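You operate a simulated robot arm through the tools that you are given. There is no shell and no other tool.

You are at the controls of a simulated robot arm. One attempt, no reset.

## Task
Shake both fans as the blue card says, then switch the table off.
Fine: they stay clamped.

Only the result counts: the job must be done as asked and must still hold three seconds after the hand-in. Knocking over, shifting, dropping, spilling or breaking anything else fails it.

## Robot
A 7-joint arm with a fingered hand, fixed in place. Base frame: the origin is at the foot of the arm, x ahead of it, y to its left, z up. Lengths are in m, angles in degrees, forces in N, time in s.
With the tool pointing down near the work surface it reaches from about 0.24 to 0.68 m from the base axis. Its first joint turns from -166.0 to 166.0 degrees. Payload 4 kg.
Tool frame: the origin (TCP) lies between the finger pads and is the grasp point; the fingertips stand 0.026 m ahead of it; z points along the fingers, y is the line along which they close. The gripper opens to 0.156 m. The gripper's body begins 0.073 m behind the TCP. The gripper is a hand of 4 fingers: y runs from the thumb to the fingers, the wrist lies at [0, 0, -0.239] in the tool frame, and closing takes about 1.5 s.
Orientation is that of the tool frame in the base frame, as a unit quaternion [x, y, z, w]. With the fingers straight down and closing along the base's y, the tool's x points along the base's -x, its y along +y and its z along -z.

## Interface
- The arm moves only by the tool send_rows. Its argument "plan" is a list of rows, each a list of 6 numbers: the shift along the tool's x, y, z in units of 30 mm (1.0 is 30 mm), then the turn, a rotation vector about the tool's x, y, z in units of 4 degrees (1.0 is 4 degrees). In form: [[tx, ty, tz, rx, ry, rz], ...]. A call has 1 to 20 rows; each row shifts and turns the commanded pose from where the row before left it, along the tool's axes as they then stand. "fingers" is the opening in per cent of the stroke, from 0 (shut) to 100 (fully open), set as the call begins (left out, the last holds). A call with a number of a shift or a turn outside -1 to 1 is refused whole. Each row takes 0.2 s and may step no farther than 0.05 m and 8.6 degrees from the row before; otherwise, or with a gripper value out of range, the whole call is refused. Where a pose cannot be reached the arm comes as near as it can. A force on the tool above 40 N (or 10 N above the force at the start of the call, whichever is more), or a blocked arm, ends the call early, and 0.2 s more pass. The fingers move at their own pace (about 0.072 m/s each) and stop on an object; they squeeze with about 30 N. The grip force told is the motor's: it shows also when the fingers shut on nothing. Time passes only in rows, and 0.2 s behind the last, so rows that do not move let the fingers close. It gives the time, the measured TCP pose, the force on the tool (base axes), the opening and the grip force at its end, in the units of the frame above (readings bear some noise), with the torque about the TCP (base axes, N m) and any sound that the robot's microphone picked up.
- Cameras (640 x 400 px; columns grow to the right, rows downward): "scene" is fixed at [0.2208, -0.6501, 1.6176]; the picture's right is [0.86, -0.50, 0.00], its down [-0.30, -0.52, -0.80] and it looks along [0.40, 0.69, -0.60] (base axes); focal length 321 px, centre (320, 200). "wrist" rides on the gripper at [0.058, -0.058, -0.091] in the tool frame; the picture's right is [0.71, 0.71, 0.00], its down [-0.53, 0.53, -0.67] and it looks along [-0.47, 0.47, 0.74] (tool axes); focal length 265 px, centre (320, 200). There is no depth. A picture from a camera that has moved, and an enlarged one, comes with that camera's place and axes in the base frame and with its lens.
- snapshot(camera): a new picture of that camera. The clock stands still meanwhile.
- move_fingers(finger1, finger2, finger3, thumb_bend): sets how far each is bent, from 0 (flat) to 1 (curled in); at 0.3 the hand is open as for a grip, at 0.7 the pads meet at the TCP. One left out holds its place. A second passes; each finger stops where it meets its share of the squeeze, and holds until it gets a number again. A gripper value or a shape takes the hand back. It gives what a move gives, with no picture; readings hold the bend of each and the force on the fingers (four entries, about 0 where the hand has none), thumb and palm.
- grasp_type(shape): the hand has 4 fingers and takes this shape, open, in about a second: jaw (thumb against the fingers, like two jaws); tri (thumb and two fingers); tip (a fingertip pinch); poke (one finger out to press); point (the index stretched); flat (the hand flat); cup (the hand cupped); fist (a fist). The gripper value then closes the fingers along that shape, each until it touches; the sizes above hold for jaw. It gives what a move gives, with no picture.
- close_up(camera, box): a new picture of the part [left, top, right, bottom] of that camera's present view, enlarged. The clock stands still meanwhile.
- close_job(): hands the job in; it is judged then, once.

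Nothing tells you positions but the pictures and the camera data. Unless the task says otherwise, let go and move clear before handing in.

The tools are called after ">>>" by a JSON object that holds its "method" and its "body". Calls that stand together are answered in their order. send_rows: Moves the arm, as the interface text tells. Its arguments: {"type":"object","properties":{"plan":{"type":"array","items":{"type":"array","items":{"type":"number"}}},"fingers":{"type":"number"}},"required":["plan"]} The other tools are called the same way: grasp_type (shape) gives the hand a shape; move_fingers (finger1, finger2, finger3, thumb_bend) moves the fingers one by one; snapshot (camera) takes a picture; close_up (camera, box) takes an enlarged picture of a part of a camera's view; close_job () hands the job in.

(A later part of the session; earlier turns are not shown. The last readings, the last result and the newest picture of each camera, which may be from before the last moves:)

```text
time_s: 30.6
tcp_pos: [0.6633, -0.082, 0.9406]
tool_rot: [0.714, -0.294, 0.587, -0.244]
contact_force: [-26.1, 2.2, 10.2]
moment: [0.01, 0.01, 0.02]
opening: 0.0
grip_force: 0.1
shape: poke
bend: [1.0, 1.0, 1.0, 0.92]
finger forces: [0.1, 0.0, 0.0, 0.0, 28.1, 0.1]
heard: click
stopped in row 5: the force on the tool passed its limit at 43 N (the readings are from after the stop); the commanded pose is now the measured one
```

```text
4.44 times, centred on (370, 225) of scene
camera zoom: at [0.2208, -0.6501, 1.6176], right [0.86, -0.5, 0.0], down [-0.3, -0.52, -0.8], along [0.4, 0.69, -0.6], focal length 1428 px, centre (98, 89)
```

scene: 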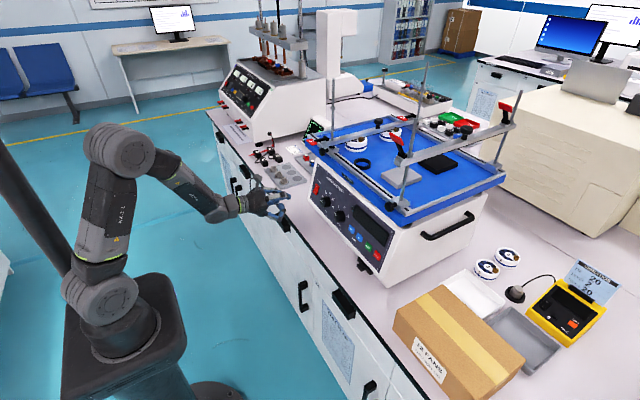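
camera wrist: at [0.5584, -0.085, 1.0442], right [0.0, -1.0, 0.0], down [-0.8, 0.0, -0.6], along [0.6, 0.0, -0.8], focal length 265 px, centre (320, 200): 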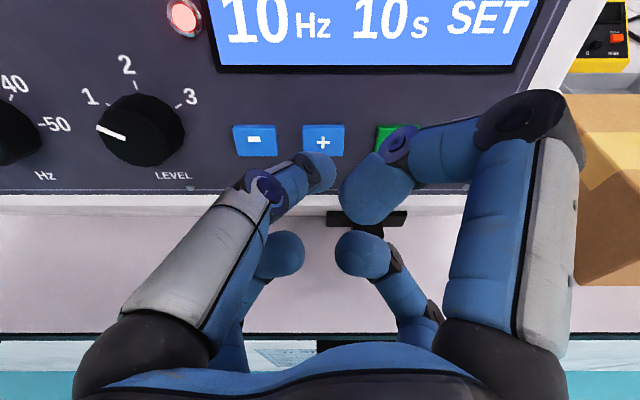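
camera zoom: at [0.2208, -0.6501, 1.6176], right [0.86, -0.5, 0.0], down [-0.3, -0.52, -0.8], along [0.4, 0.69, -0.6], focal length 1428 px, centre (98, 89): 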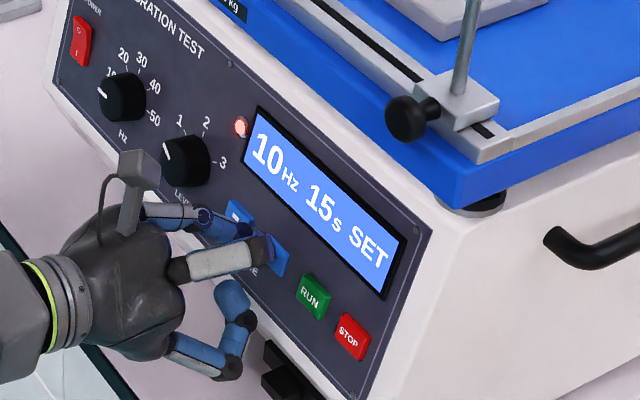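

One click, and the display now reads 15 s — 5 s per press. I back off and press once more, a touch more gently.

>>> {"method": "send_rows", "body": {"plan": [[0, 0, -0.4, 0, 0, 0], [0, 0, -0.3, 0, 0, 0], [0, 0, 0, 0, 0, 0]]}}

>>> {"method": "close_up", "body": {"camera": "scene", "box": [320, 180, 420, 270]}}

>>> {"method": "send_rows", "body": {"plan": [[0, 0, 0.4, 0, 0, 0], [0, 0, 0.2, 0, 0, 0], [0, 0, 0.07, 0, 0, 0], [0, 0, -0.4, 0, 0, 0], [0, 0, -0.4, 0, 0, 0]]}}

>>> {"method": "close_up", "body": {"camera": "scene", "box": [320, 180, 420, 270]}}

```text
time_s: 31.4
tcp_pos: [0.642, -0.0814, 0.9423]
tool_rot: [0.714, -0.294, 0.587, -0.243]
contact_force: [0.0, 0.4, 0.0]
moment: [-0.04, 0.0, 0.01]
opening: 0.0
grip_force: 0.1
shape: poke
bend: [1.0, 1.0, 1.0, 0.91]
finger forces: [0.0, 0.1, 0.1, 0.0, 0.0, 0.0]
```

```text
4.44 times, centred on (370, 225) of scene
camera zoom: at [0.2208, -0.6501, 1.6176], right [0.86, -0.5, 0.0], down [-0.3, -0.52, -0.8], along [0.4, 0.69, -0.6], focal length 1428 px, centre (98, 89)
```

zoom: 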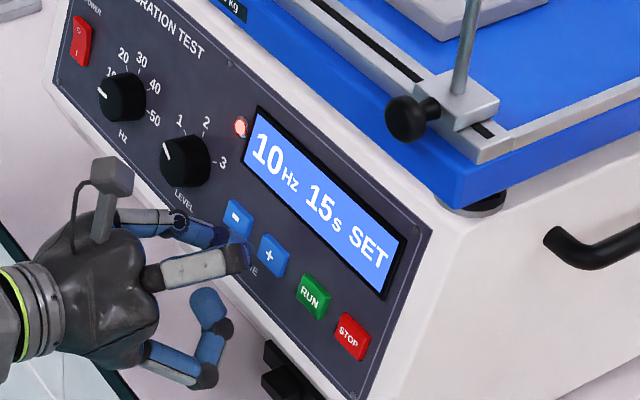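

```text
time_s: 32.6
tcp_pos: [0.64, -0.0826, 0.944]
tool_rot: [0.714, -0.294, 0.587, -0.243]
contact_force: [1.1, 0.3, 0.3]
moment: [0.02, -0.01, -0.02]
opening: 0.0
grip_force: 0.2
shape: poke
bend: [1.0, 1.0, 1.0, 0.91]
finger forces: [0.1, 0.0, 0.0, 0.1, 0.0, 0.0]
heard: click
```

```text
4.44 times, centred on (370, 225) of scene
camera zoom: at [0.2208, -0.6501, 1.6176], right [0.86, -0.5, 0.0], down [-0.3, -0.52, -0.8], along [0.4, 0.69, -0.6], focal length 1428 px, centre (98, 89)
```

zoom: 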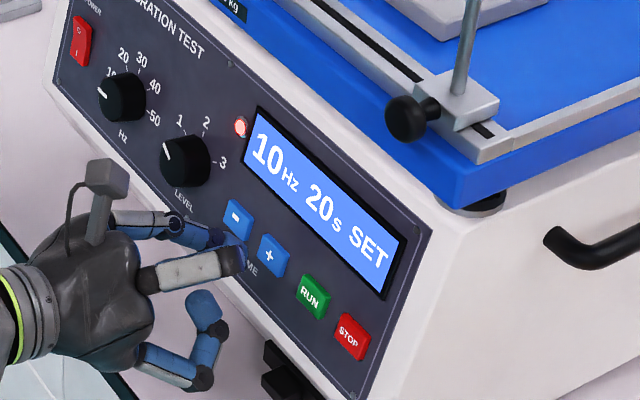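

The display reads 20 s. Now I retreat, open the hand into the jaw shape and move in front of the Hz knob (about y=0.108).

>>> {"method": "send_rows", "body": {"plan": [[0, 0, -0.8, 0, 0, 0], [0, 0, -0.8, 0, 0, 0], [0, 0, -0.8, 0, 0, 0], [-0.563, -0.563, 0, 0, 0, 0], [-0.563, -0.563, 0, 0, 0, 0], [-0.563, -0.563, 0, 0, 0, 0], [-0.563, -0.563, 0, 0, 0, 0], [-0.563, -0.563, 0, 0, 0, 0], [-0.563, -0.563, 0, 0, 0, 0], [-0.563, -0.563, 0, 0, 0, 0], [-0.563, -0.563, 0, 0, 0, 0]]}}

>>> {"method": "grasp_type", "body": {"shape": "jaw"}}

>>> {"method": "send_rows", "body": {"plan": [[0, 0, 0, 0, 0, 0], [0, 0, 0, 0, 0, 0], [0, 0, 0, 0, 0, 0], [0, 0, 0, 0, 0, 0]], "fingers": 45}}

>>> {"method": "snapshot", "body": {"camera": "wrist"}}

>>> {"method": "close_up", "body": {"camera": "scene", "box": [270, 150, 400, 270]}}

```text
time_s: 35.0
tcp_pos: [0.5687, 0.109, 0.9567]
tool_rot: [0.714, -0.293, 0.587, -0.244]
contact_force: [-1.2, 1.4, 0.4]
moment: [0.01, 0.03, -0.02]
opening: 0.0
grip_force: 0.0
shape: poke
bend: [1.0, 1.0, 1.0, 0.91]
finger forces: [0.0, 0.0, 0.0, 0.1, 0.0, 0.0]
```

```text
time_s: 35.9
tcp_pos: [0.5669, 0.1088, 0.9584]
tool_rot: [0.714, -0.294, 0.587, -0.244]
contact_force: [0.3, 0.7, -0.2]
moment: [0.02, 0.03, 0.01]
opening: 0.1561
grip_force: 0.2
shape: jaw
bend: [0.3, 0.3, 0.3, 0.3]
finger forces: [0.1, 0.0, 0.0, 0.0, 0.0, 0.0]
```

```text
time_s: 36.9
tcp_pos: [0.5673, 0.1094, 0.9571]
tool_rot: [0.714, -0.294, 0.586, -0.245]
contact_force: [0.1, 0.0, 1.1]
moment: [0.01, 0.01, 0.0]
opening: 0.0706
grip_force: 0.2
shape: jaw
bend: [0.39, 0.39, 0.39, 0.7]
finger forces: [0.0, 0.0, 0.0, 0.1, 0.0, 0.0]
```

```text
taken
camera wrist: at [0.4941, 0.1076, 1.0569], right [0.0, -1.0, 0.0], down [-0.8, 0.0, -0.6], along [0.6, 0.0, -0.8], focal length 265 px, centre (320, 200)
```

wrist: 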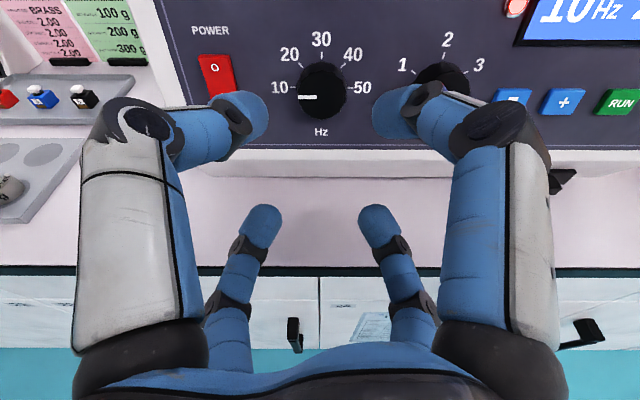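

```text
3.33 times, centred on (335, 210) of scene
camera zoom: at [0.2208, -0.6501, 1.6176], right [0.86, -0.5, 0.0], down [-0.3, -0.52, -0.8], along [0.4, 0.69, -0.6], focal length 1071 px, centre (270, 167)
```

zoom: 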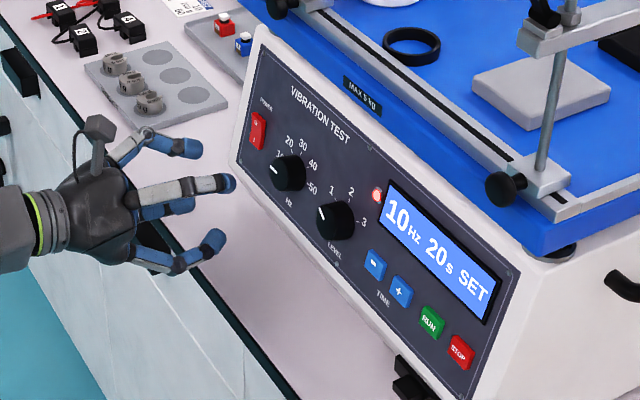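

The hand is open in front of the Hz knob, whose centre on the panel I put at (0.695, 0.108, 0.940); the tool axis is about 7 mm low. I narrow the fingers a bit, raise 7 mm and move in 60 mm, then check the alignment.

>>> {"method": "send_rows", "body": {"plan": [[0.16, -0.16, 0, 0, 0, 0], [0, 0, 0.5, 0, 0, 0], [0, 0, 0.5, 0, 0, 0], [0, 0, 0.5, 0, 0, 0], [0, 0, 0.5, 0, 0, 0], [0, 0, 0, 0, 0, 0]], "fingers": 38}}

>>> {"method": "snapshot", "body": {"camera": "wrist"}}

>>> {"method": "close_up", "body": {"camera": "scene", "box": [290, 160, 380, 240]}}

```text
time_s: 38.3
tcp_pos: [0.6277, 0.1079, 0.954]
tool_rot: [0.714, -0.294, 0.587, -0.245]
contact_force: [0.1, 0.5, 0.0]
moment: [-0.01, -0.02, 0.01]
opening: 0.0596
grip_force: 0.0
shape: jaw
bend: [0.43, 0.43, 0.43, 0.7]
finger forces: [0.0, 0.1, 0.0, 0.0, 0.0, 0.0]
```

```text
taken
camera wrist: at [0.5549, 0.1076, 1.053], right [0.0, -1.0, 0.0], down [-0.8, 0.0, -0.6], along [0.6, 0.0, -0.8], focal length 265 px, centre (320, 200)
```

wrist: 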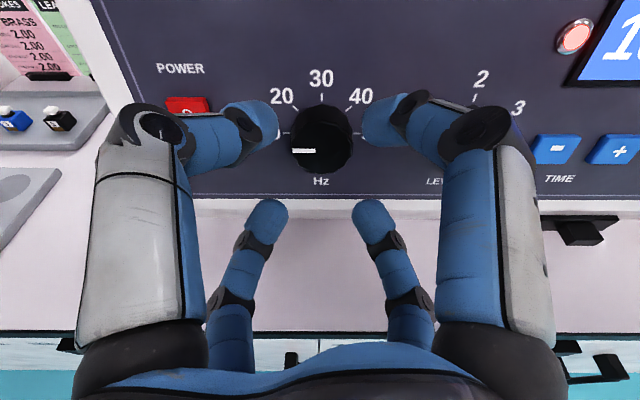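

```text
5.00 times, centred on (335, 200) of scene
camera zoom: at [0.2208, -0.6501, 1.6176], right [0.86, -0.5, 0.0], down [-0.3, -0.52, -0.8], along [0.4, 0.69, -0.6], focal length 1607 px, centre (245, 200)
```

zoom: 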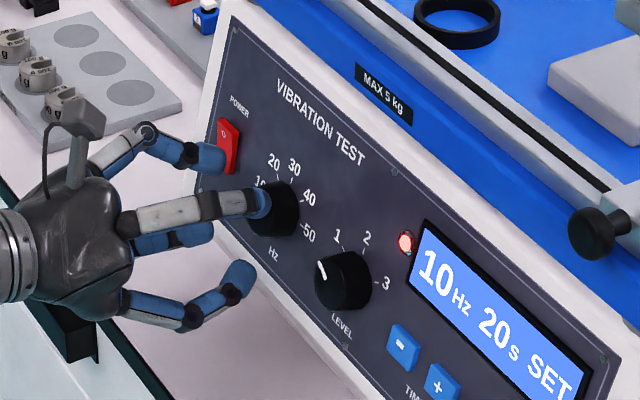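

The knob is centred between the four fingers and they clear the switch. I move in another 28 mm and close on the knob.

>>> {"method": "send_rows", "body": {"plan": [[0, 0, 0.35, 0, 0, 0], [0, 0, 0.35, 0, 0, 0], [0, 0, 0.23, 0, 0, 0], [0, 0, 0, 0, 0, 0]]}}

>>> {"method": "send_rows", "body": {"plan": [[0, 0, 0, 0, 0, 0], [0, 0, 0, 0, 0, 0], [0, 0, 0, 0, 0, 0], [0, 0, 0, 0, 0, 0], [0, 0, 0, 0, 0, 0]], "fingers": 0}}

>>> {"method": "snapshot", "body": {"camera": "wrist"}}

>>> {"method": "close_up", "body": {"camera": "scene", "box": [290, 160, 380, 240]}}

```text
time_s: 39.3
tcp_pos: [0.6561, 0.1093, 0.9486]
tool_rot: [0.714, -0.294, 0.587, -0.244]
contact_force: [-0.4, 0.1, 0.2]
moment: [0.01, 0.03, -0.01]
opening: 0.0595
grip_force: 0.0
shape: jaw
bend: [0.43, 0.43, 0.43, 0.7]
finger forces: [0.0, 0.1, 0.0, 0.0, 0.0, 0.0]
```

```text
time_s: 40.5
tcp_pos: [0.6566, 0.1086, 0.9485]
tool_rot: [0.714, -0.293, 0.587, -0.244]
contact_force: [6.8, 2.1, -1.3]
moment: [0.02, 0.0, 0.07]
opening: 0.0293
grip_force: 30.2
shape: jaw
bend: [0.77, 0.77, 0.77, 0.7]
finger forces: [26.0, 25.6, 25.5, 0.0, 26.5, 0.1]
```

```text
taken
camera wrist: at [0.5827, 0.1081, 1.0474], right [0.0, -1.0, 0.0], down [-0.8, 0.0, -0.6], along [0.6, 0.0, -0.8], focal length 265 px, centre (320, 200)
```

wrist: 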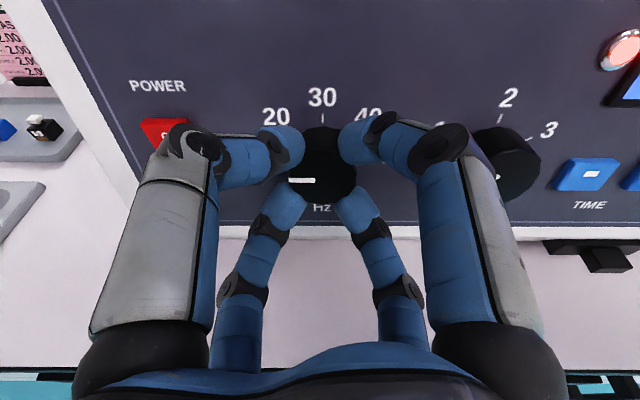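

```text
5.00 times, centred on (335, 200) of scene
camera zoom: at [0.2208, -0.6501, 1.6176], right [0.86, -0.5, 0.0], down [-0.3, -0.52, -0.8], along [0.4, 0.69, -0.6], focal length 1607 px, centre (245, 200)
```

zoom: 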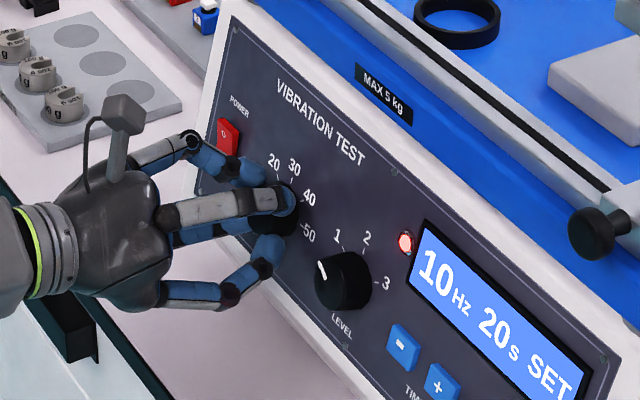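

All four fingers hold the knob. I turn it 45° clockwise (from 10 to 20).

>>> {"method": "send_rows", "body": {"plan": [[0, 0, 0, 0, 0, 1], [0, 0, 0, 0, 0, 1], [0, 0, 0, 0, 0, 1], [0, 0, 0, 0, 0, 1], [0, 0, 0, 0, 0, 1], [0, 0, 0, 0, 0, 1], [0, 0, 0, 0, 0, 1], [0, 0, 0, 0, 0, 1], [0, 0, 0, 0, 0, 1], [0, 0, 0, 0, 0, 1], [0, 0, 0, 0, 0, 1], [0, 0, 0, 0, 0, 0.25]]}}

>>> {"method": "snapshot", "body": {"camera": "wrist"}}

>>> {"method": "close_up", "body": {"camera": "scene", "box": [290, 160, 410, 270]}}

```text
time_s: 43.1
tcp_pos: [0.656, 0.1088, 0.9486]
tool_rot: [0.546, -0.545, 0.45, -0.45]
contact_force: [11.6, 0.2, 8.0]
moment: [-0.06, -0.18, -0.15]
opening: 0.0293
grip_force: 30.0
shape: jaw
bend: [0.77, 0.77, 0.76, 0.7]
finger forces: [27.1, 24.2, 24.7, 0.1, 32.0, 0.1]
```

```text
taken
camera wrist: at [0.578, 0.05, 1.024], right [-0.13, -0.71, -0.69], down [-0.76, 0.52, -0.39], along [0.64, 0.47, -0.61], focal length 265 px, centre (320, 200)
```

wrist: 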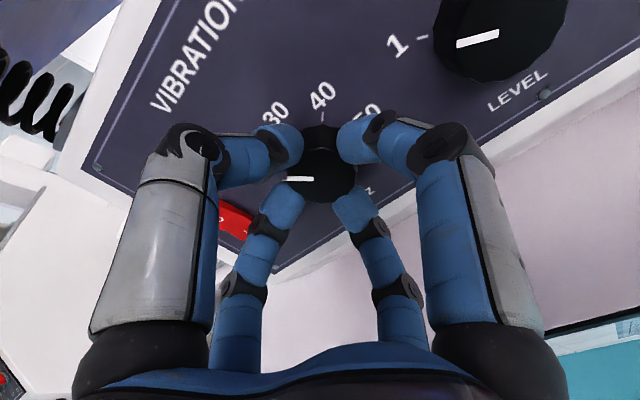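

```text
3.64 times, centred on (350, 215) of scene
camera zoom: at [0.2208, -0.6501, 1.6176], right [0.86, -0.5, 0.0], down [-0.3, -0.52, -0.8], along [0.4, 0.69, -0.6], focal length 1169 px, centre (211, 146)
```

zoom: 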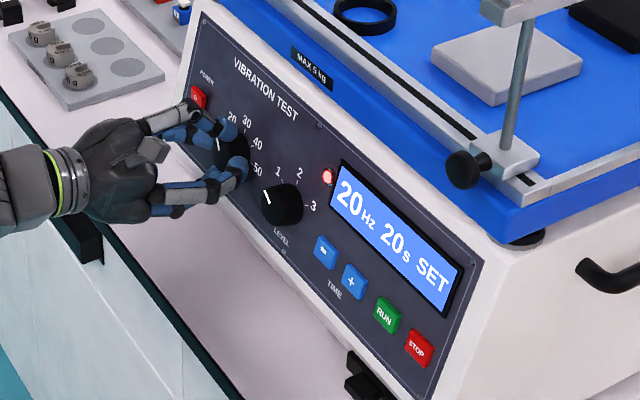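

The display reads "20Hz 20s SET". I open the fingers a little, back straight out, roll back 45° and shift to the level knob.

>>> {"method": "send_rows", "body": {"plan": [[0, 0, 0, 0, 0, 0], [0, 0, 0, 0, 0, 0], [0, 0, 0, 0, 0, 0], [0, 0, -0.4, 0, 0, 0], [0, 0, -0.6, 0, 0, 0], [0, 0, -0.6, 0, 0, 0], [0, 0, -0.4, 0, 0, 0]], "fingers": 37}}

>>> {"method": "send_rows", "body": {"plan": [[0, 0, 0, 0, 0, -1], [0, 0, 0, 0, 0, -1], [0, 0, 0, 0, 0, -1], [0, 0, 0, 0, 0, -1], [0, 0, 0, 0, 0, -1], [0, 0, 0, 0, 0, -1], [0, 0, 0, 0, 0, -1], [0, 0, 0, 0, 0, -1], [0, 0, 0, 0, 0, -1], [0, 0, 0, 0, 0, -1], [0, 0, 0, 0, 0, -1], [0, 0, 0, 0, 0, -0.25], [0.525, 0.525, 0, 0, 0, 0], [0.525, 0.525, 0, 0, 0, 0], [0.525, 0.525, 0, 0, 0, 0], [0.525, 0.525, 0, 0, 0, 0], [0, 0, 0, 0, 0, 0]]}}

>>> {"method": "snapshot", "body": {"camera": "wrist"}}

>>> {"method": "close_up", "body": {"camera": "scene", "box": [290, 160, 410, 270]}}

```text
time_s: 44.7
tcp_pos: [0.5958, 0.1089, 0.9592]
tool_rot: [0.547, -0.545, 0.45, -0.449]
contact_force: [-0.2, 0.9, 0.4]
moment: [0.0, -0.02, -0.01]
opening: 0.0573
grip_force: 0.0
shape: jaw
bend: [0.43, 0.43, 0.43, 0.7]
finger forces: [0.1, 0.0, 0.0, 0.0, 0.0, 0.0]
```

```text
time_s: 48.3
tcp_pos: [0.598, 0.0202, 0.9601]
tool_rot: [0.714, -0.295, 0.587, -0.244]
contact_force: [0.6, 0.5, -0.4]
moment: [0.01, -0.03, 0.03]
opening: 0.0576
grip_force: 0.2
shape: jaw
bend: [0.43, 0.43, 0.43, 0.7]
finger forces: [0.1, 0.0, 0.1, 0.0, 0.0, 0.0]
```

```text
taken
camera wrist: at [0.5243, 0.0188, 1.0589], right [0.0, -1.0, 0.0], down [-0.8, 0.0, -0.6], along [0.6, 0.0, -0.8], focal length 265 px, centre (320, 200)
```

wrist: 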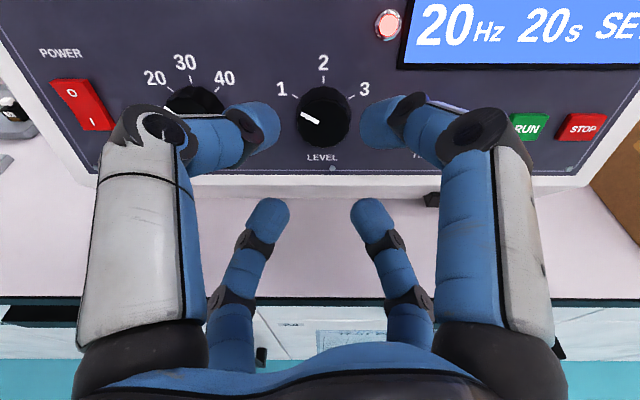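

```text
3.64 times, centred on (350, 215) of scene
camera zoom: at [0.2208, -0.6501, 1.6176], right [0.86, -0.5, 0.0], down [-0.3, -0.52, -0.8], along [0.4, 0.69, -0.6], focal length 1169 px, centre (211, 146)
```

zoom: 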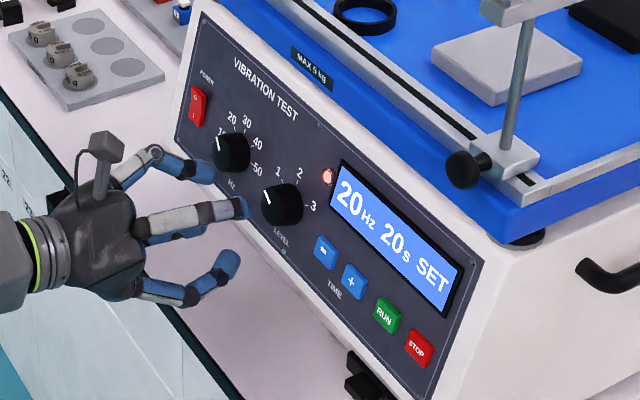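

The hand is in front of the level knob (pointer at 1), aligned within about 2 mm. I trim, move in 59 mm and close on it.

>>> {"method": "send_rows", "body": {"plan": [[0.047, 0.047, 0, 0, 0, 0], [0, 0, 0.5, 0, 0, 0], [0, 0, 0.5, 0, 0, 0], [0, 0, 0.4, 0, 0, 0], [0, 0, 0.3, 0, 0, 0], [0, 0, 0.28, 0, 0, 0], [0, 0, 0, 0, 0, 0]]}}

>>> {"method": "send_rows", "body": {"plan": [[0, 0, 0, 0, 0, 0], [0, 0, 0, 0, 0, 0], [0, 0, 0, 0, 0, 0], [0, 0, 0, 0, 0, 0], [0, 0, 0, 0, 0, 0]], "fingers": 0}}

>>> {"method": "snapshot", "body": {"camera": "wrist"}}

```text
time_s: 49.9
tcp_pos: [0.6557, 0.0182, 0.9484]
tool_rot: [0.714, -0.294, 0.587, -0.244]
contact_force: [0.2, 0.0, 0.4]
moment: [-0.01, 0.01, -0.02]
opening: 0.0576
grip_force: 0.0
shape: jaw
bend: [0.43, 0.43, 0.43, 0.7]
finger forces: [0.0, 0.1, 0.0, 0.0, 0.0, 0.0]
```

```text
time_s: 51.1
tcp_pos: [0.6555, 0.0177, 0.9483]
tool_rot: [0.714, -0.294, 0.587, -0.244]
contact_force: [5.8, 0.0, -1.4]
moment: [-0.02, 0.0, 0.07]
opening: 0.0306
grip_force: 29.4
shape: jaw
bend: [0.77, 0.77, 0.77, 0.7]
finger forces: [25.7, 25.9, 25.6, 0.0, 26.7, 0.1]
```

```text
taken
camera wrist: at [0.5823, 0.0162, 1.0478], right [0.0, -1.0, 0.0], down [-0.8, 0.0, -0.6], along [0.6, 0.0, -0.8], focal length 265 px, centre (320, 200)
```

wrist: 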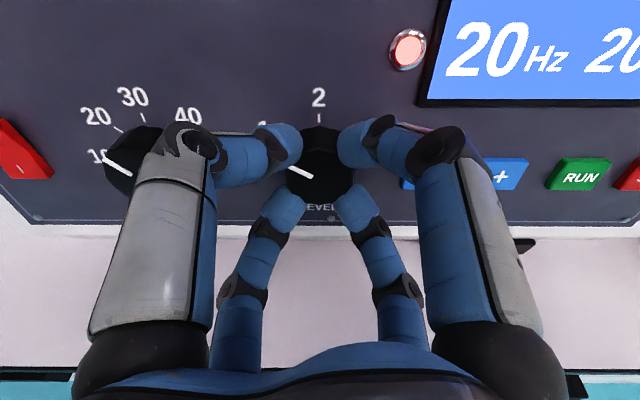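

The level knob is gripped. I turn it 60° clockwise, from 1 to 2.

>>> {"method": "send_rows", "body": {"plan": [[0, 0, 0, 0, 0, 1], [0, 0, 0, 0, 0, 1], [0, 0, 0, 0, 0, 1], [0, 0, 0, 0, 0, 1], [0, 0, 0, 0, 0, 1], [0, 0, 0, 0, 0, 1], [0, 0, 0, 0, 0, 1], [0, 0, 0, 0, 0, 1], [0, 0, 0, 0, 0, 1], [0, 0, 0, 0, 0, 1], [0, 0, 0, 0, 0, 1], [0, 0, 0, 0, 0, 1], [0, 0, 0, 0, 0, 1], [0, 0, 0, 0, 0, 1], [0, 0, 0, 0, 0, 1], [0, 0, 0, 0, 0, 0]]}}

>>> {"method": "snapshot", "body": {"camera": "wrist"}}

>>> {"method": "close_up", "body": {"camera": "scene", "box": [290, 160, 410, 270]}}

```text
time_s: 54.5
tcp_pos: [0.6556, 0.0196, 0.9476]
tool_rot: [-0.47, 0.612, -0.387, 0.505]
contact_force: [9.7, -3.1, -0.6]
moment: [-0.06, 0.08, -0.25]
opening: 0.0306
grip_force: 29.8
shape: jaw
bend: [0.77, 0.77, 0.77, 0.7]
finger forces: [27.8, 25.9, 24.3, 0.1, 28.0, 0.0]
```

```text
taken
camera wrist: at [0.5744, -0.0543, 1.0072], right [-0.17, -0.5, -0.85], down [-0.73, 0.64, -0.24], along [0.66, 0.58, -0.47], focal length 265 px, centre (320, 200)
```

wrist: 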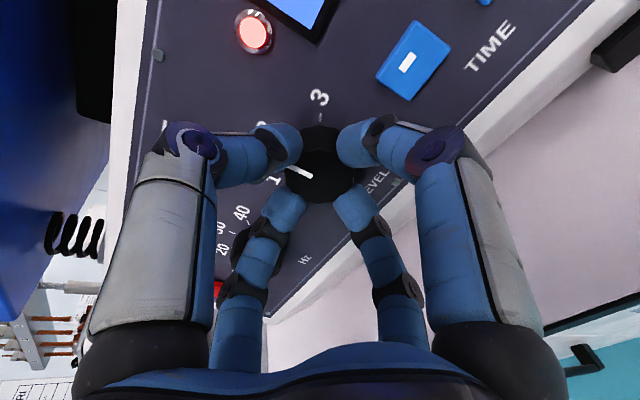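

```text
3.64 times, centred on (350, 215) of scene
camera zoom: at [0.2208, -0.6501, 1.6176], right [0.86, -0.5, 0.0], down [-0.3, -0.52, -0.8], along [0.4, 0.69, -0.6], focal length 1169 px, centre (211, 146)
```

zoom: 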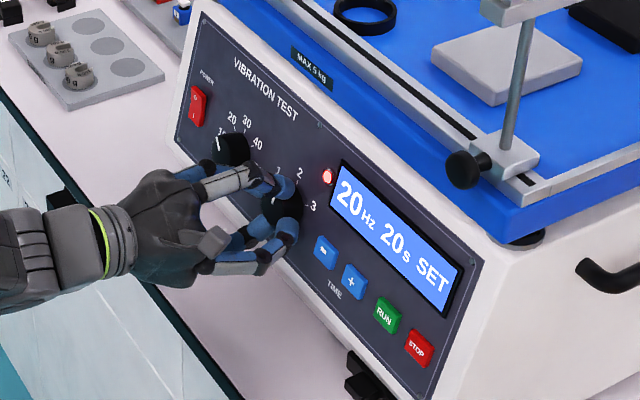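

The pointer has moved with the hand. I open only slightly (to stay clear of the − button), back out, and check the pointer and display.

>>> {"method": "send_rows", "body": {"plan": [[0, 0, 0, 0, 0, 0], [0, 0, 0, 0, 0, 0], [0, 0, 0, 0, 0, 0], [0, 0, -0.3, 0, 0, 0], [0, 0, -0.5, 0, 0, 0], [0, 0, -0.6, 0, 0, 0], [0, 0, -0.6, 0, 0, 0], [0, 0, -0.6, 0, 0, 0]], "fingers": 28}}

>>> {"method": "snapshot", "body": {"camera": "wrist"}}

>>> {"method": "close_up", "body": {"camera": "scene", "box": [290, 160, 410, 270]}}

>>> {"method": "close_up", "body": {"camera": "scene", "box": [310, 170, 380, 230]}}

```text
time_s: 56.3
tcp_pos: [0.5785, 0.0183, 0.9629]
tool_rot: [-0.47, 0.612, -0.388, 0.505]
contact_force: [-0.4, -0.3, 0.7]
moment: [0.06, 0.0, 0.02]
opening: 0.0434
grip_force: 0.1
shape: jaw
bend: [0.49, 0.49, 0.49, 0.7]
finger forces: [0.1, 0.1, 0.1, 0.0, 0.0, 0.0]
```

```text
taken
camera wrist: at [0.4976, -0.0545, 1.0222], right [-0.16, -0.5, -0.85], down [-0.73, 0.64, -0.24], along [0.66, 0.58, -0.47], focal length 265 px, centre (320, 200)
```

wrist: 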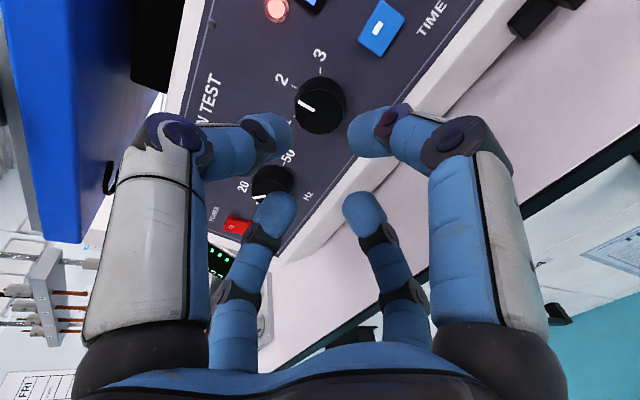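

```text
3.64 times, centred on (350, 215) of scene
camera zoom: at [0.2208, -0.6501, 1.6176], right [0.86, -0.5, 0.0], down [-0.3, -0.52, -0.8], along [0.4, 0.69, -0.6], focal length 1169 px, centre (211, 146)
```

zoom: 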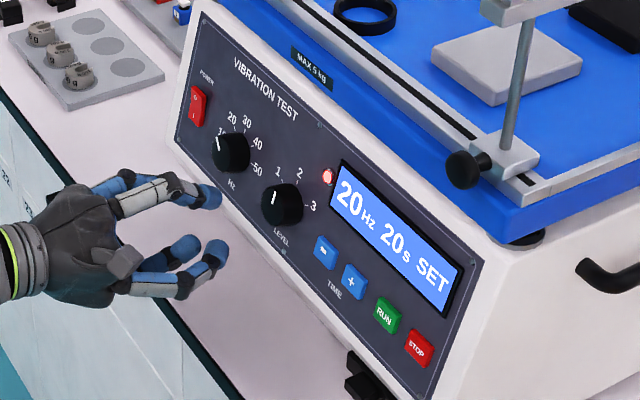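

```text
6.67 times, centred on (345, 200) of scene
camera zoom: at [0.2208, -0.6501, 1.6176], right [0.86, -0.5, 0.0], down [-0.3, -0.52, -0.8], along [0.4, 0.69, -0.6], focal length 2143 px, centre (153, 200)
```

zoom: 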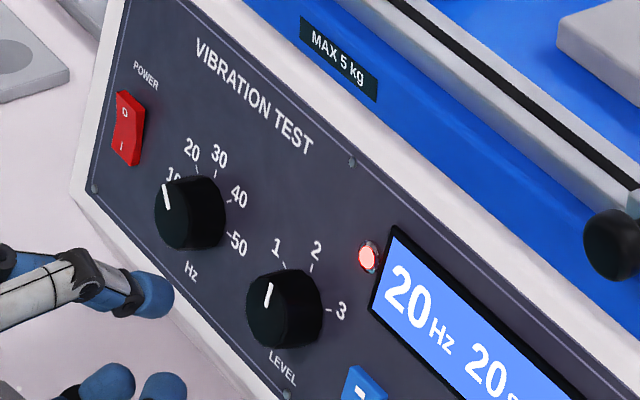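

Pointers: Hz at 20, level at 2; display "20Hz 20s SET". Now I take the poke shape, roll back, and go in front of the RUN button.

>>> {"method": "grasp_type", "body": {"shape": "poke"}}

>>> {"method": "send_rows", "body": {"plan": [[0, 0, 0, 0, 0, -1], [0, 0, 0, 0, 0, -1], [0, 0, 0, 0, 0, -1], [0, 0, 0, 0, 0, -1], [0, 0, 0, 0, 0, -1], [0, 0, 0, 0, 0, -1], [0, 0, 0, 0, 0, -1], [0, 0, 0, 0, 0, -1], [0, 0, 0, 0, 0, -1], [0, 0, 0, 0, 0, -1], [0, 0, 0, 0, 0, -1], [0, 0, 0, 0, 0, -1], [0, 0, 0, 0, 0, -1], [0, 0, 0, 0, 0, -1], [0, 0, 0, 0, 0, -1]]}}

>>> {"method": "send_rows", "body": {"plan": [[0.593, 0.593, 0, 0, 0, 0], [0.593, 0.593, 0, 0, 0, 0], [0.593, 0.593, 0, 0, 0, 0], [0.593, 0.593, 0, 0, 0, 0], [0.593, 0.593, 0, 0, 0, 0], [0.593, 0.593, 0, 0, 0, 0], [0, 0, 0, 0, 0, 0]]}}

>>> {"method": "snapshot", "body": {"camera": "wrist"}}

>>> {"method": "close_up", "body": {"camera": "scene", "box": [290, 160, 410, 290]}}

```text
time_s: 57.2
tcp_pos: [0.5774, 0.0178, 0.9619]
tool_rot: [-0.471, 0.612, -0.387, 0.504]
contact_force: [0.1, 1.0, 0.0]
moment: [0.05, 0.04, 0.02]
opening: 0.0
grip_force: 0.0
shape: poke
bend: [1.0, 1.0, 1.0, 0.91]
finger forces: [0.0, 0.0, 0.0, 0.0, 0.1, 0.1]
```

```text
time_s: 60.4
tcp_pos: [0.579, 0.0177, 0.9626]
tool_rot: [0.714, -0.293, 0.587, -0.243]
contact_force: [-0.2, -0.9, -0.5]
moment: [0.0, -0.02, -0.02]
opening: 0.0
grip_force: 0.0
shape: poke
bend: [1.0, 1.0, 1.0, 0.91]
finger forces: [0.1, 0.0, 0.1, 0.1, 0.0, 0.0]
```

```text
time_s: 62.0
tcp_pos: [0.5814, -0.1336, 0.9632]
tool_rot: [0.714, -0.293, 0.587, -0.244]
contact_force: [0.1, 1.2, -0.9]
moment: [0.02, -0.01, 0.0]
opening: 0.0
grip_force: 0.0
shape: poke
bend: [1.0, 1.0, 1.0, 0.91]
finger forces: [0.0, 0.0, 0.0, 0.0, 0.0, 0.0]
```

```text
taken
camera wrist: at [0.5067, -0.135, 1.0627], right [0.0, -1.0, 0.0], down [-0.8, 0.0, -0.6], along [0.6, 0.0, -0.8], focal length 265 px, centre (320, 200)
```

wrist: 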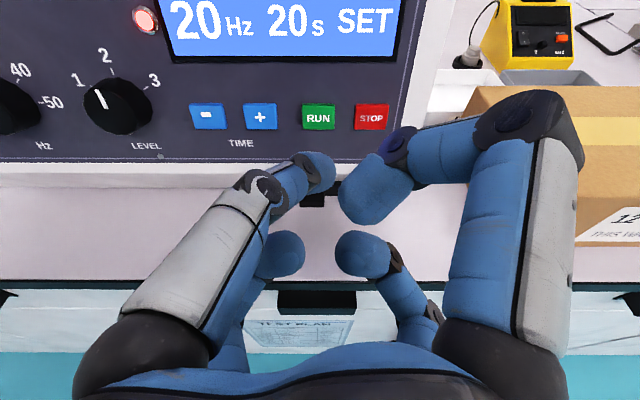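

```text
3.08 times, centred on (350, 225) of scene
camera zoom: at [0.2208, -0.6501, 1.6176], right [0.86, -0.5, 0.0], down [-0.3, -0.52, -0.8], along [0.4, 0.69, -0.6], focal length 989 px, centre (228, 123)
```

zoom: 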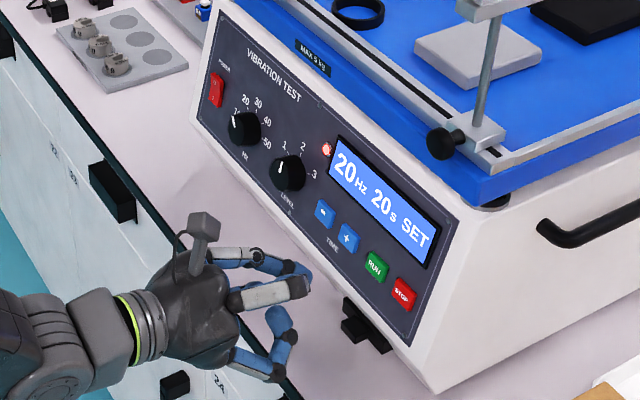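

RUN is straight ahead at y≈-0.134, z≈0.933. I lower 9 mm, press RUN and back off at once.

>>> {"method": "send_rows", "body": {"plan": [[-0.212, 0.212, 0, 0, 0, 0], [0, 0, 0.6, 0, 0, 0], [0, 0, 0.6, 0, 0, 0], [0, 0, 0.6, 0, 0, 0], [0, 0, 0.6, 0, 0, 0], [0, 0, 0, 0, 0, 0]]}}

>>> {"method": "snapshot", "body": {"camera": "wrist"}}

>>> {"method": "close_up", "body": {"camera": "scene", "box": [320, 190, 420, 290]}}

```text
time_s: 63.4
tcp_pos: [0.6492, -0.1334, 0.9413]
tool_rot: [0.714, -0.295, 0.587, -0.244]
contact_force: [-0.1, -0.6, -0.1]
moment: [-0.01, 0.03, 0.0]
opening: 0.0
grip_force: 0.1
shape: poke
bend: [1.0, 1.0, 1.0, 0.91]
finger forces: [0.0, 0.0, 0.0, 0.0, 0.1, 0.0]
```

```text
taken
camera wrist: at [0.575, -0.1345, 1.0399], right [0.0, -1.0, 0.0], down [-0.8, 0.0, -0.6], along [0.6, 0.0, -0.8], focal length 265 px, centre (320, 200)
```

wrist: 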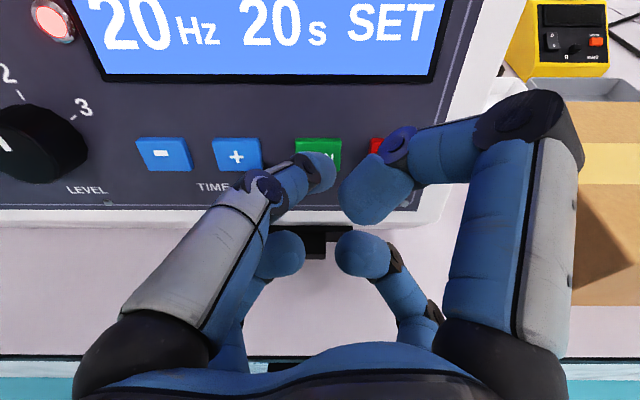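

```text
4.00 times, centred on (370, 240) of scene
camera zoom: at [0.2208, -0.6501, 1.6176], right [0.86, -0.5, 0.0], down [-0.3, -0.52, -0.8], along [0.4, 0.69, -0.6], focal length 1286 px, centre (120, 40)
```

zoom: 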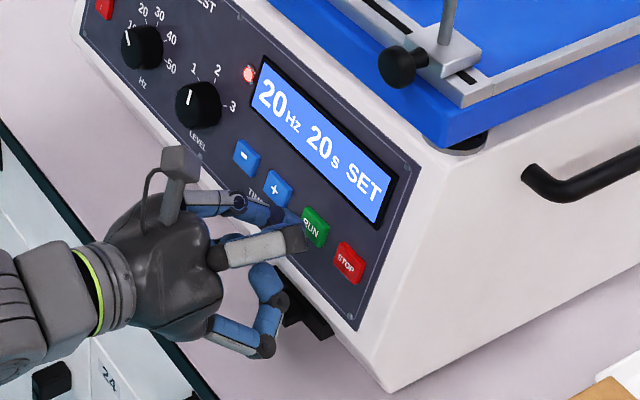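

The tip is right over RUN, 14 mm short. I press it and back off.

>>> {"method": "send_rows", "body": {"plan": [[0, 0, 0.25, 0, 0, 0], [0, 0, 0.13, 0, 0, 0], [0, 0, 0.1, 0, 0, 0], [0, 0, -0.5, 0, 0, 0], [0, 0, -0.7, 0, 0, 0]]}}

>>> {"method": "close_up", "body": {"camera": "scene", "box": [290, 160, 410, 290]}}

>>> {"method": "close_up", "body": {"camera": "scene", "box": [300, 90, 530, 220]}}

```text
time_s: 64.6
tcp_pos: [0.6284, -0.1335, 0.9438]
tool_rot: [0.714, -0.294, 0.587, -0.245]
contact_force: [0.7, 0.5, -0.1]
moment: [0.0, -0.02, 0.02]
opening: 0.0
grip_force: 0.0
shape: poke
bend: [1.0, 1.0, 1.0, 0.91]
finger forces: [0.1, 0.1, 0.0, 0.0, 0.0, 0.0]
heard: click
```

```text
3.08 times, centred on (350, 225) of scene
camera zoom: at [0.2208, -0.6501, 1.6176], right [0.86, -0.5, 0.0], down [-0.3, -0.52, -0.8], along [0.4, 0.69, -0.6], focal length 989 px, centre (228, 123)
```

zoom: 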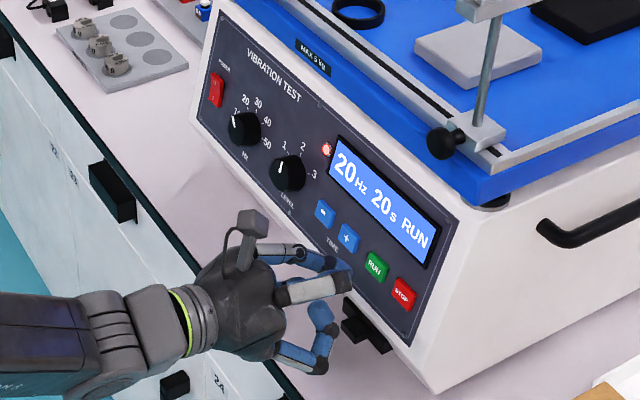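

```text
2.78 times, centred on (415, 155) of scene
camera zoom: at [0.2208, -0.6501, 1.6176], right [0.86, -0.5, 0.0], down [-0.3, -0.52, -0.8], along [0.4, 0.69, -0.6], focal length 894 px, centre (56, 325)
```

zoom: 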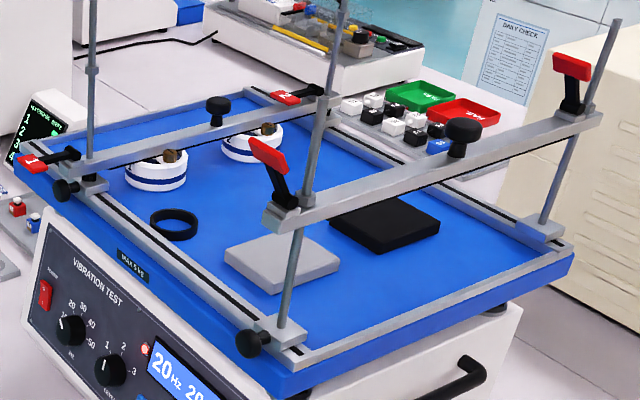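

The table shows "20Hz 20s RUN". While it runs I back away and go in front of the O half of the power switch, then wait.

>>> {"method": "send_rows", "body": {"plan": [[0, 0, -0.7, 0, 0, 0], [0, 0, -0.63, 0, 0, 0], [-0.753, -0.753, 0, 0, 0, 0], [-0.753, -0.753, 0, 0, 0, 0], [-0.753, -0.753, 0, 0, 0, 0], [-0.753, -0.753, 0, 0, 0, 0], [-0.753, -0.753, 0, 0, 0, 0], [-0.753, -0.753, 0, 0, 0, 0], [-0.753, -0.753, 0, 0, 0, 0], [-0.753, -0.753, 0, 0, 0, 0], [-0.753, -0.753, 0, 0, 0, 0], [-0.753, -0.753, 0, 0, 0, 0], [0.325, -0.325, 0, 0, 0, 0], [0.325, -0.325, 0, 0, 0, 0], [0, 0, 0, 0, 0, 0]]}}

>>> {"method": "snapshot", "body": {"camera": "wrist"}}

>>> {"method": "close_up", "body": {"camera": "scene", "box": [280, 90, 430, 270]}}

```text
time_s: 67.8
tcp_pos: [0.5927, 0.1857, 0.9785]
tool_rot: [0.714, -0.293, 0.587, -0.244]
contact_force: [0.2, 0.5, 0.3]
moment: [0.03, -0.01, -0.01]
opening: 0.0003
grip_force: 0.0
shape: poke
bend: [1.0, 1.0, 1.0, 0.91]
finger forces: [0.1, 0.1, 0.1, 0.0, 0.0, 0.1]
```

```text
taken
camera wrist: at [0.5187, 0.1852, 1.0783], right [0.0, -1.0, 0.0], down [-0.8, 0.0, -0.6], along [0.6, 0.0, -0.8], focal length 265 px, centre (320, 200)
```

wrist: 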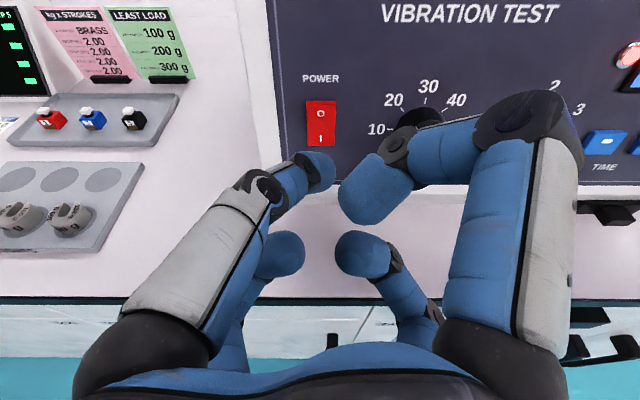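

```text
2.22 times, centred on (355, 180) of scene
camera zoom: at [0.2208, -0.6501, 1.6176], right [0.86, -0.5, 0.0], down [-0.3, -0.52, -0.8], along [0.4, 0.69, -0.6], focal length 714 px, centre (242, 244)
```

zoom: 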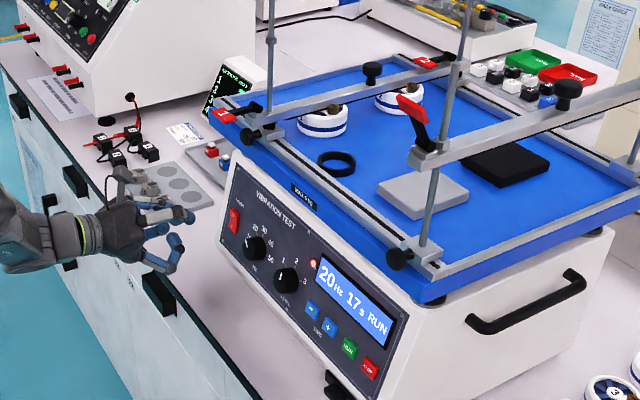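

The countdown runs (17 s left). I wait in place and check the display and the fans now and then.

>>> {"method": "send_rows", "body": {"plan": [[0, 0, 0, 0, 0, 0], [0, 0, 0, 0, 0, 0], [0, 0, 0, 0, 0, 0], [0, 0, 0, 0, 0, 0], [0, 0, 0, 0, 0, 0], [0, 0, 0, 0, 0, 0], [0, 0, 0, 0, 0, 0], [0, 0, 0, 0, 0, 0], [0, 0, 0, 0, 0, 0], [0, 0, 0, 0, 0, 0], [0, 0, 0, 0, 0, 0], [0, 0, 0, 0, 0, 0], [0, 0, 0, 0, 0, 0], [0, 0, 0, 0, 0, 0], [0, 0, 0, 0, 0, 0], [0, 0, 0, 0, 0, 0], [0, 0, 0, 0, 0, 0], [0, 0, 0, 0, 0, 0], [0, 0, 0, 0, 0, 0], [0, 0, 0, 0, 0, 0]]}}

>>> {"method": "send_rows", "body": {"plan": [[0, 0, 0, 0, 0, 0], [0, 0, 0, 0, 0, 0], [0, 0, 0, 0, 0, 0], [0, 0, 0, 0, 0, 0], [0, 0, 0, 0, 0, 0], [0, 0, 0, 0, 0, 0], [0, 0, 0, 0, 0, 0], [0, 0, 0, 0, 0, 0], [0, 0, 0, 0, 0, 0], [0, 0, 0, 0, 0, 0], [0, 0, 0, 0, 0, 0], [0, 0, 0, 0, 0, 0], [0, 0, 0, 0, 0, 0], [0, 0, 0, 0, 0, 0], [0, 0, 0, 0, 0, 0], [0, 0, 0, 0, 0, 0], [0, 0, 0, 0, 0, 0], [0, 0, 0, 0, 0, 0], [0, 0, 0, 0, 0, 0], [0, 0, 0, 0, 0, 0]]}}

>>> {"method": "close_up", "body": {"camera": "scene", "box": [280, 90, 430, 270]}}

```text
time_s: 72.0
tcp_pos: [0.5925, 0.1856, 0.9791]
tool_rot: [0.714, -0.294, 0.587, -0.243]
contact_force: [0.5, -0.8, 0.1]
moment: [0.02, -0.01, 0.02]
opening: 0.0
grip_force: 0.1
shape: poke
bend: [1.0, 1.0, 1.0, 0.91]
finger forces: [0.0, 0.1, 0.0, 0.0, 0.0, 0.0]
```

```text
time_s: 76.2
tcp_pos: [0.5926, 0.1862, 0.9776]
tool_rot: [0.714, -0.294, 0.587, -0.243]
contact_force: [0.4, -0.8, 0.3]
moment: [0.02, -0.01, 0.0]
opening: 0.0
grip_force: 0.1
shape: poke
bend: [1.0, 1.0, 1.0, 0.91]
finger forces: [0.1, 0.0, 0.0, 0.0, 0.1, 0.0]
```

```text
2.22 times, centred on (355, 180) of scene
camera zoom: at [0.2208, -0.6501, 1.6176], right [0.86, -0.5, 0.0], down [-0.3, -0.52, -0.8], along [0.4, 0.69, -0.6], focal length 714 px, centre (242, 244)
```

zoom: 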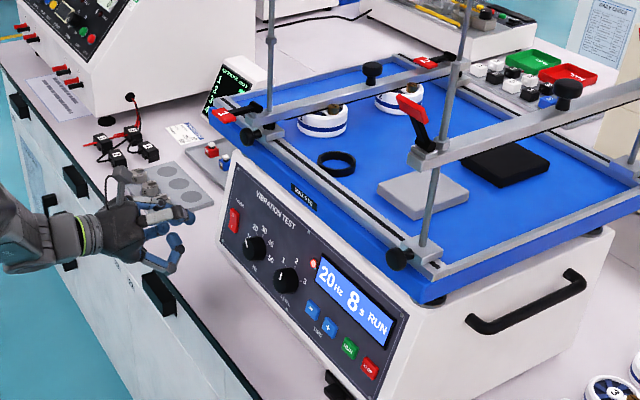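

8 s remain and the fans sit still under their bar. I wait on until the run ends.

>>> {"method": "send_rows", "body": {"plan": [[0, 0, 0, 0, 0, 0], [0, 0, 0, 0, 0, 0], [0, 0, 0, 0, 0, 0], [0, 0, 0, 0, 0, 0], [0, 0, 0, 0, 0, 0], [0, 0, 0, 0, 0, 0], [0, 0, 0, 0, 0, 0], [0, 0, 0, 0, 0, 0], [0, 0, 0, 0, 0, 0], [0, 0, 0, 0, 0, 0], [0, 0, 0, 0, 0, 0], [0, 0, 0, 0, 0, 0], [0, 0, 0, 0, 0, 0], [0, 0, 0, 0, 0, 0], [0, 0, 0, 0, 0, 0], [0, 0, 0, 0, 0, 0], [0, 0, 0, 0, 0, 0], [0, 0, 0, 0, 0, 0], [0, 0, 0, 0, 0, 0], [0, 0, 0, 0, 0, 0]]}}

>>> {"method": "send_rows", "body": {"plan": [[0, 0, 0, 0, 0, 0], [0, 0, 0, 0, 0, 0], [0, 0, 0, 0, 0, 0], [0, 0, 0, 0, 0, 0], [0, 0, 0, 0, 0, 0], [0, 0, 0, 0, 0, 0], [0, 0, 0, 0, 0, 0], [0, 0, 0, 0, 0, 0], [0, 0, 0, 0, 0, 0], [0, 0, 0, 0, 0, 0], [0, 0, 0, 0, 0, 0], [0, 0, 0, 0, 0, 0], [0, 0, 0, 0, 0, 0], [0, 0, 0, 0, 0, 0], [0, 0, 0, 0, 0, 0], [0, 0, 0, 0, 0, 0], [0, 0, 0, 0, 0, 0], [0, 0, 0, 0, 0, 0], [0, 0, 0, 0, 0, 0], [0, 0, 0, 0, 0, 0]]}}

>>> {"method": "close_up", "body": {"camera": "scene", "box": [280, 90, 430, 270]}}

```text
time_s: 80.4
tcp_pos: [0.5923, 0.1878, 0.9791]
tool_rot: [0.714, -0.293, 0.587, -0.245]
contact_force: [-0.8, 0.1, 0.1]
moment: [0.02, -0.02, 0.01]
opening: 0.0003
grip_force: 0.1
shape: poke
bend: [1.0, 1.0, 1.0, 0.91]
finger forces: [0.0, 0.0, 0.0, 0.2, 0.0, 0.1]
```

```text
time_s: 84.6
tcp_pos: [0.5918, 0.1858, 0.979]
tool_rot: [0.714, -0.294, 0.587, -0.244]
contact_force: [0.0, 1.1, -0.2]
moment: [0.01, -0.02, 0.01]
opening: 0.0001
grip_force: 0.1
shape: poke
bend: [1.0, 1.0, 1.0, 0.91]
finger forces: [0.0, 0.1, 0.1, 0.0, 0.0, 0.0]
```

```text
2.22 times, centred on (355, 180) of scene
camera zoom: at [0.2208, -0.6501, 1.6176], right [0.86, -0.5, 0.0], down [-0.3, -0.52, -0.8], along [0.4, 0.69, -0.6], focal length 714 px, centre (242, 244)
```

zoom: 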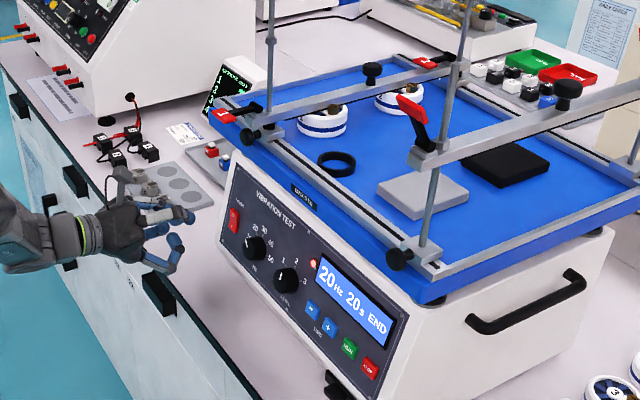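

The display reads "20Hz 20s END": the run is complete. Now I press the O half of the power switch.

>>> {"method": "send_rows", "body": {"plan": [[0, 0, 0.6, 0, 0, 0], [0, 0, 0.6, 0, 0, 0], [0, 0, 0.6, 0, 0, 0], [0, 0, 0.2, 0, 0, 0], [0, 0, 0.15, 0, 0, 0], [0, 0, 0.1, 0, 0, 0], [0, 0, 0.08, 0, 0, 0]]}}

>>> {"method": "snapshot", "body": {"camera": "wrist"}}

>>> {"method": "close_up", "body": {"camera": "scene", "box": [280, 150, 420, 270]}}

```text
time_s: 86.2
tcp_pos: [0.6614, 0.187, 0.9649]
tool_rot: [0.714, -0.292, 0.587, -0.245]
contact_force: [-1.8, -0.1, 0.5]
moment: [-0.02, 0.01, -0.01]
opening: 0.0002
grip_force: 0.1
shape: poke
bend: [1.0, 1.0, 1.0, 0.91]
finger forces: [0.1, 0.0, 0.1, 0.0, 1.2, 0.0]
```

```text
taken
camera wrist: at [0.587, 0.1854, 1.065], right [0.0, -1.0, 0.0], down [-0.8, 0.0, -0.6], along [0.6, 0.0, -0.8], focal length 265 px, centre (320, 200)
```

wrist: 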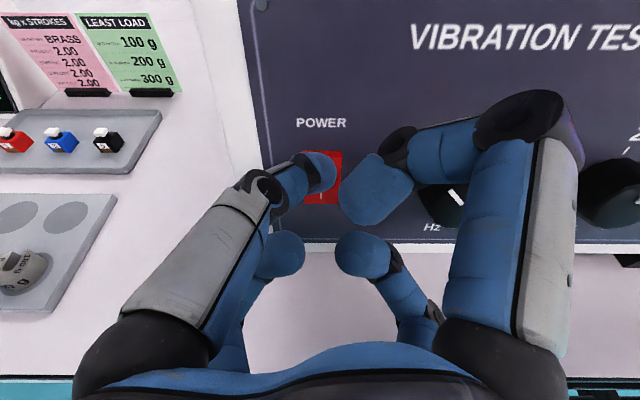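

```text
3.33 times, centred on (350, 210) of scene
camera zoom: at [0.2208, -0.6501, 1.6176], right [0.86, -0.5, 0.0], down [-0.3, -0.52, -0.8], along [0.4, 0.69, -0.6], focal length 1071 px, centre (220, 167)
```

zoom: 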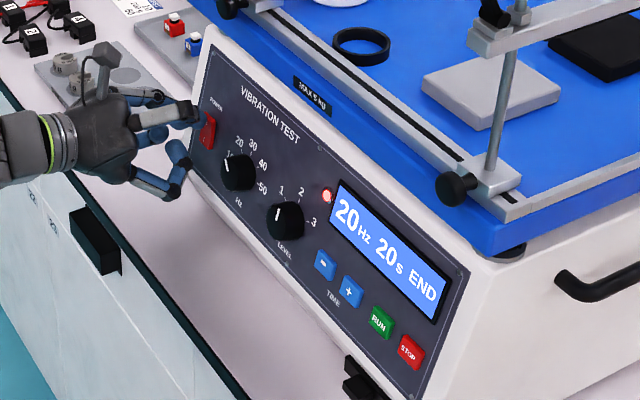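

The tip is just touching the switch and it is still on; I push a few millimetres further.

>>> {"method": "send_rows", "body": {"plan": [[0, 0, 0.08, 0, 0, 0], [0, 0, 0.08, 0, 0, 0]]}}

>>> {"method": "close_up", "body": {"camera": "scene", "box": [280, 150, 420, 270]}}

```text
time_s: 86.8
tcp_pos: [0.6638, 0.1871, 0.9666]
tool_rot: [0.713, -0.294, 0.588, -0.245]
contact_force: [-20.3, -1.8, 11.0]
moment: [0.04, -0.08, 0.02]
opening: 0.0002
grip_force: 0.0
shape: poke
bend: [1.0, 1.0, 1.0, 0.91]
finger forces: [0.0, 0.1, 0.0, 0.1, 22.6, 0.1]
```

```text
3.33 times, centred on (350, 210) of scene
camera zoom: at [0.2208, -0.6501, 1.6176], right [0.86, -0.5, 0.0], down [-0.3, -0.52, -0.8], along [0.4, 0.69, -0.6], focal length 1071 px, centre (220, 167)
```

zoom: 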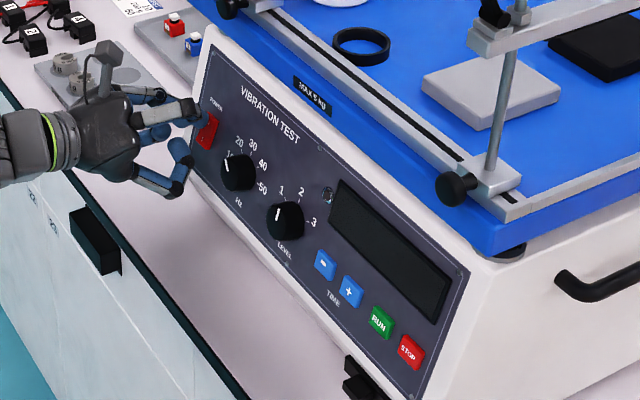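

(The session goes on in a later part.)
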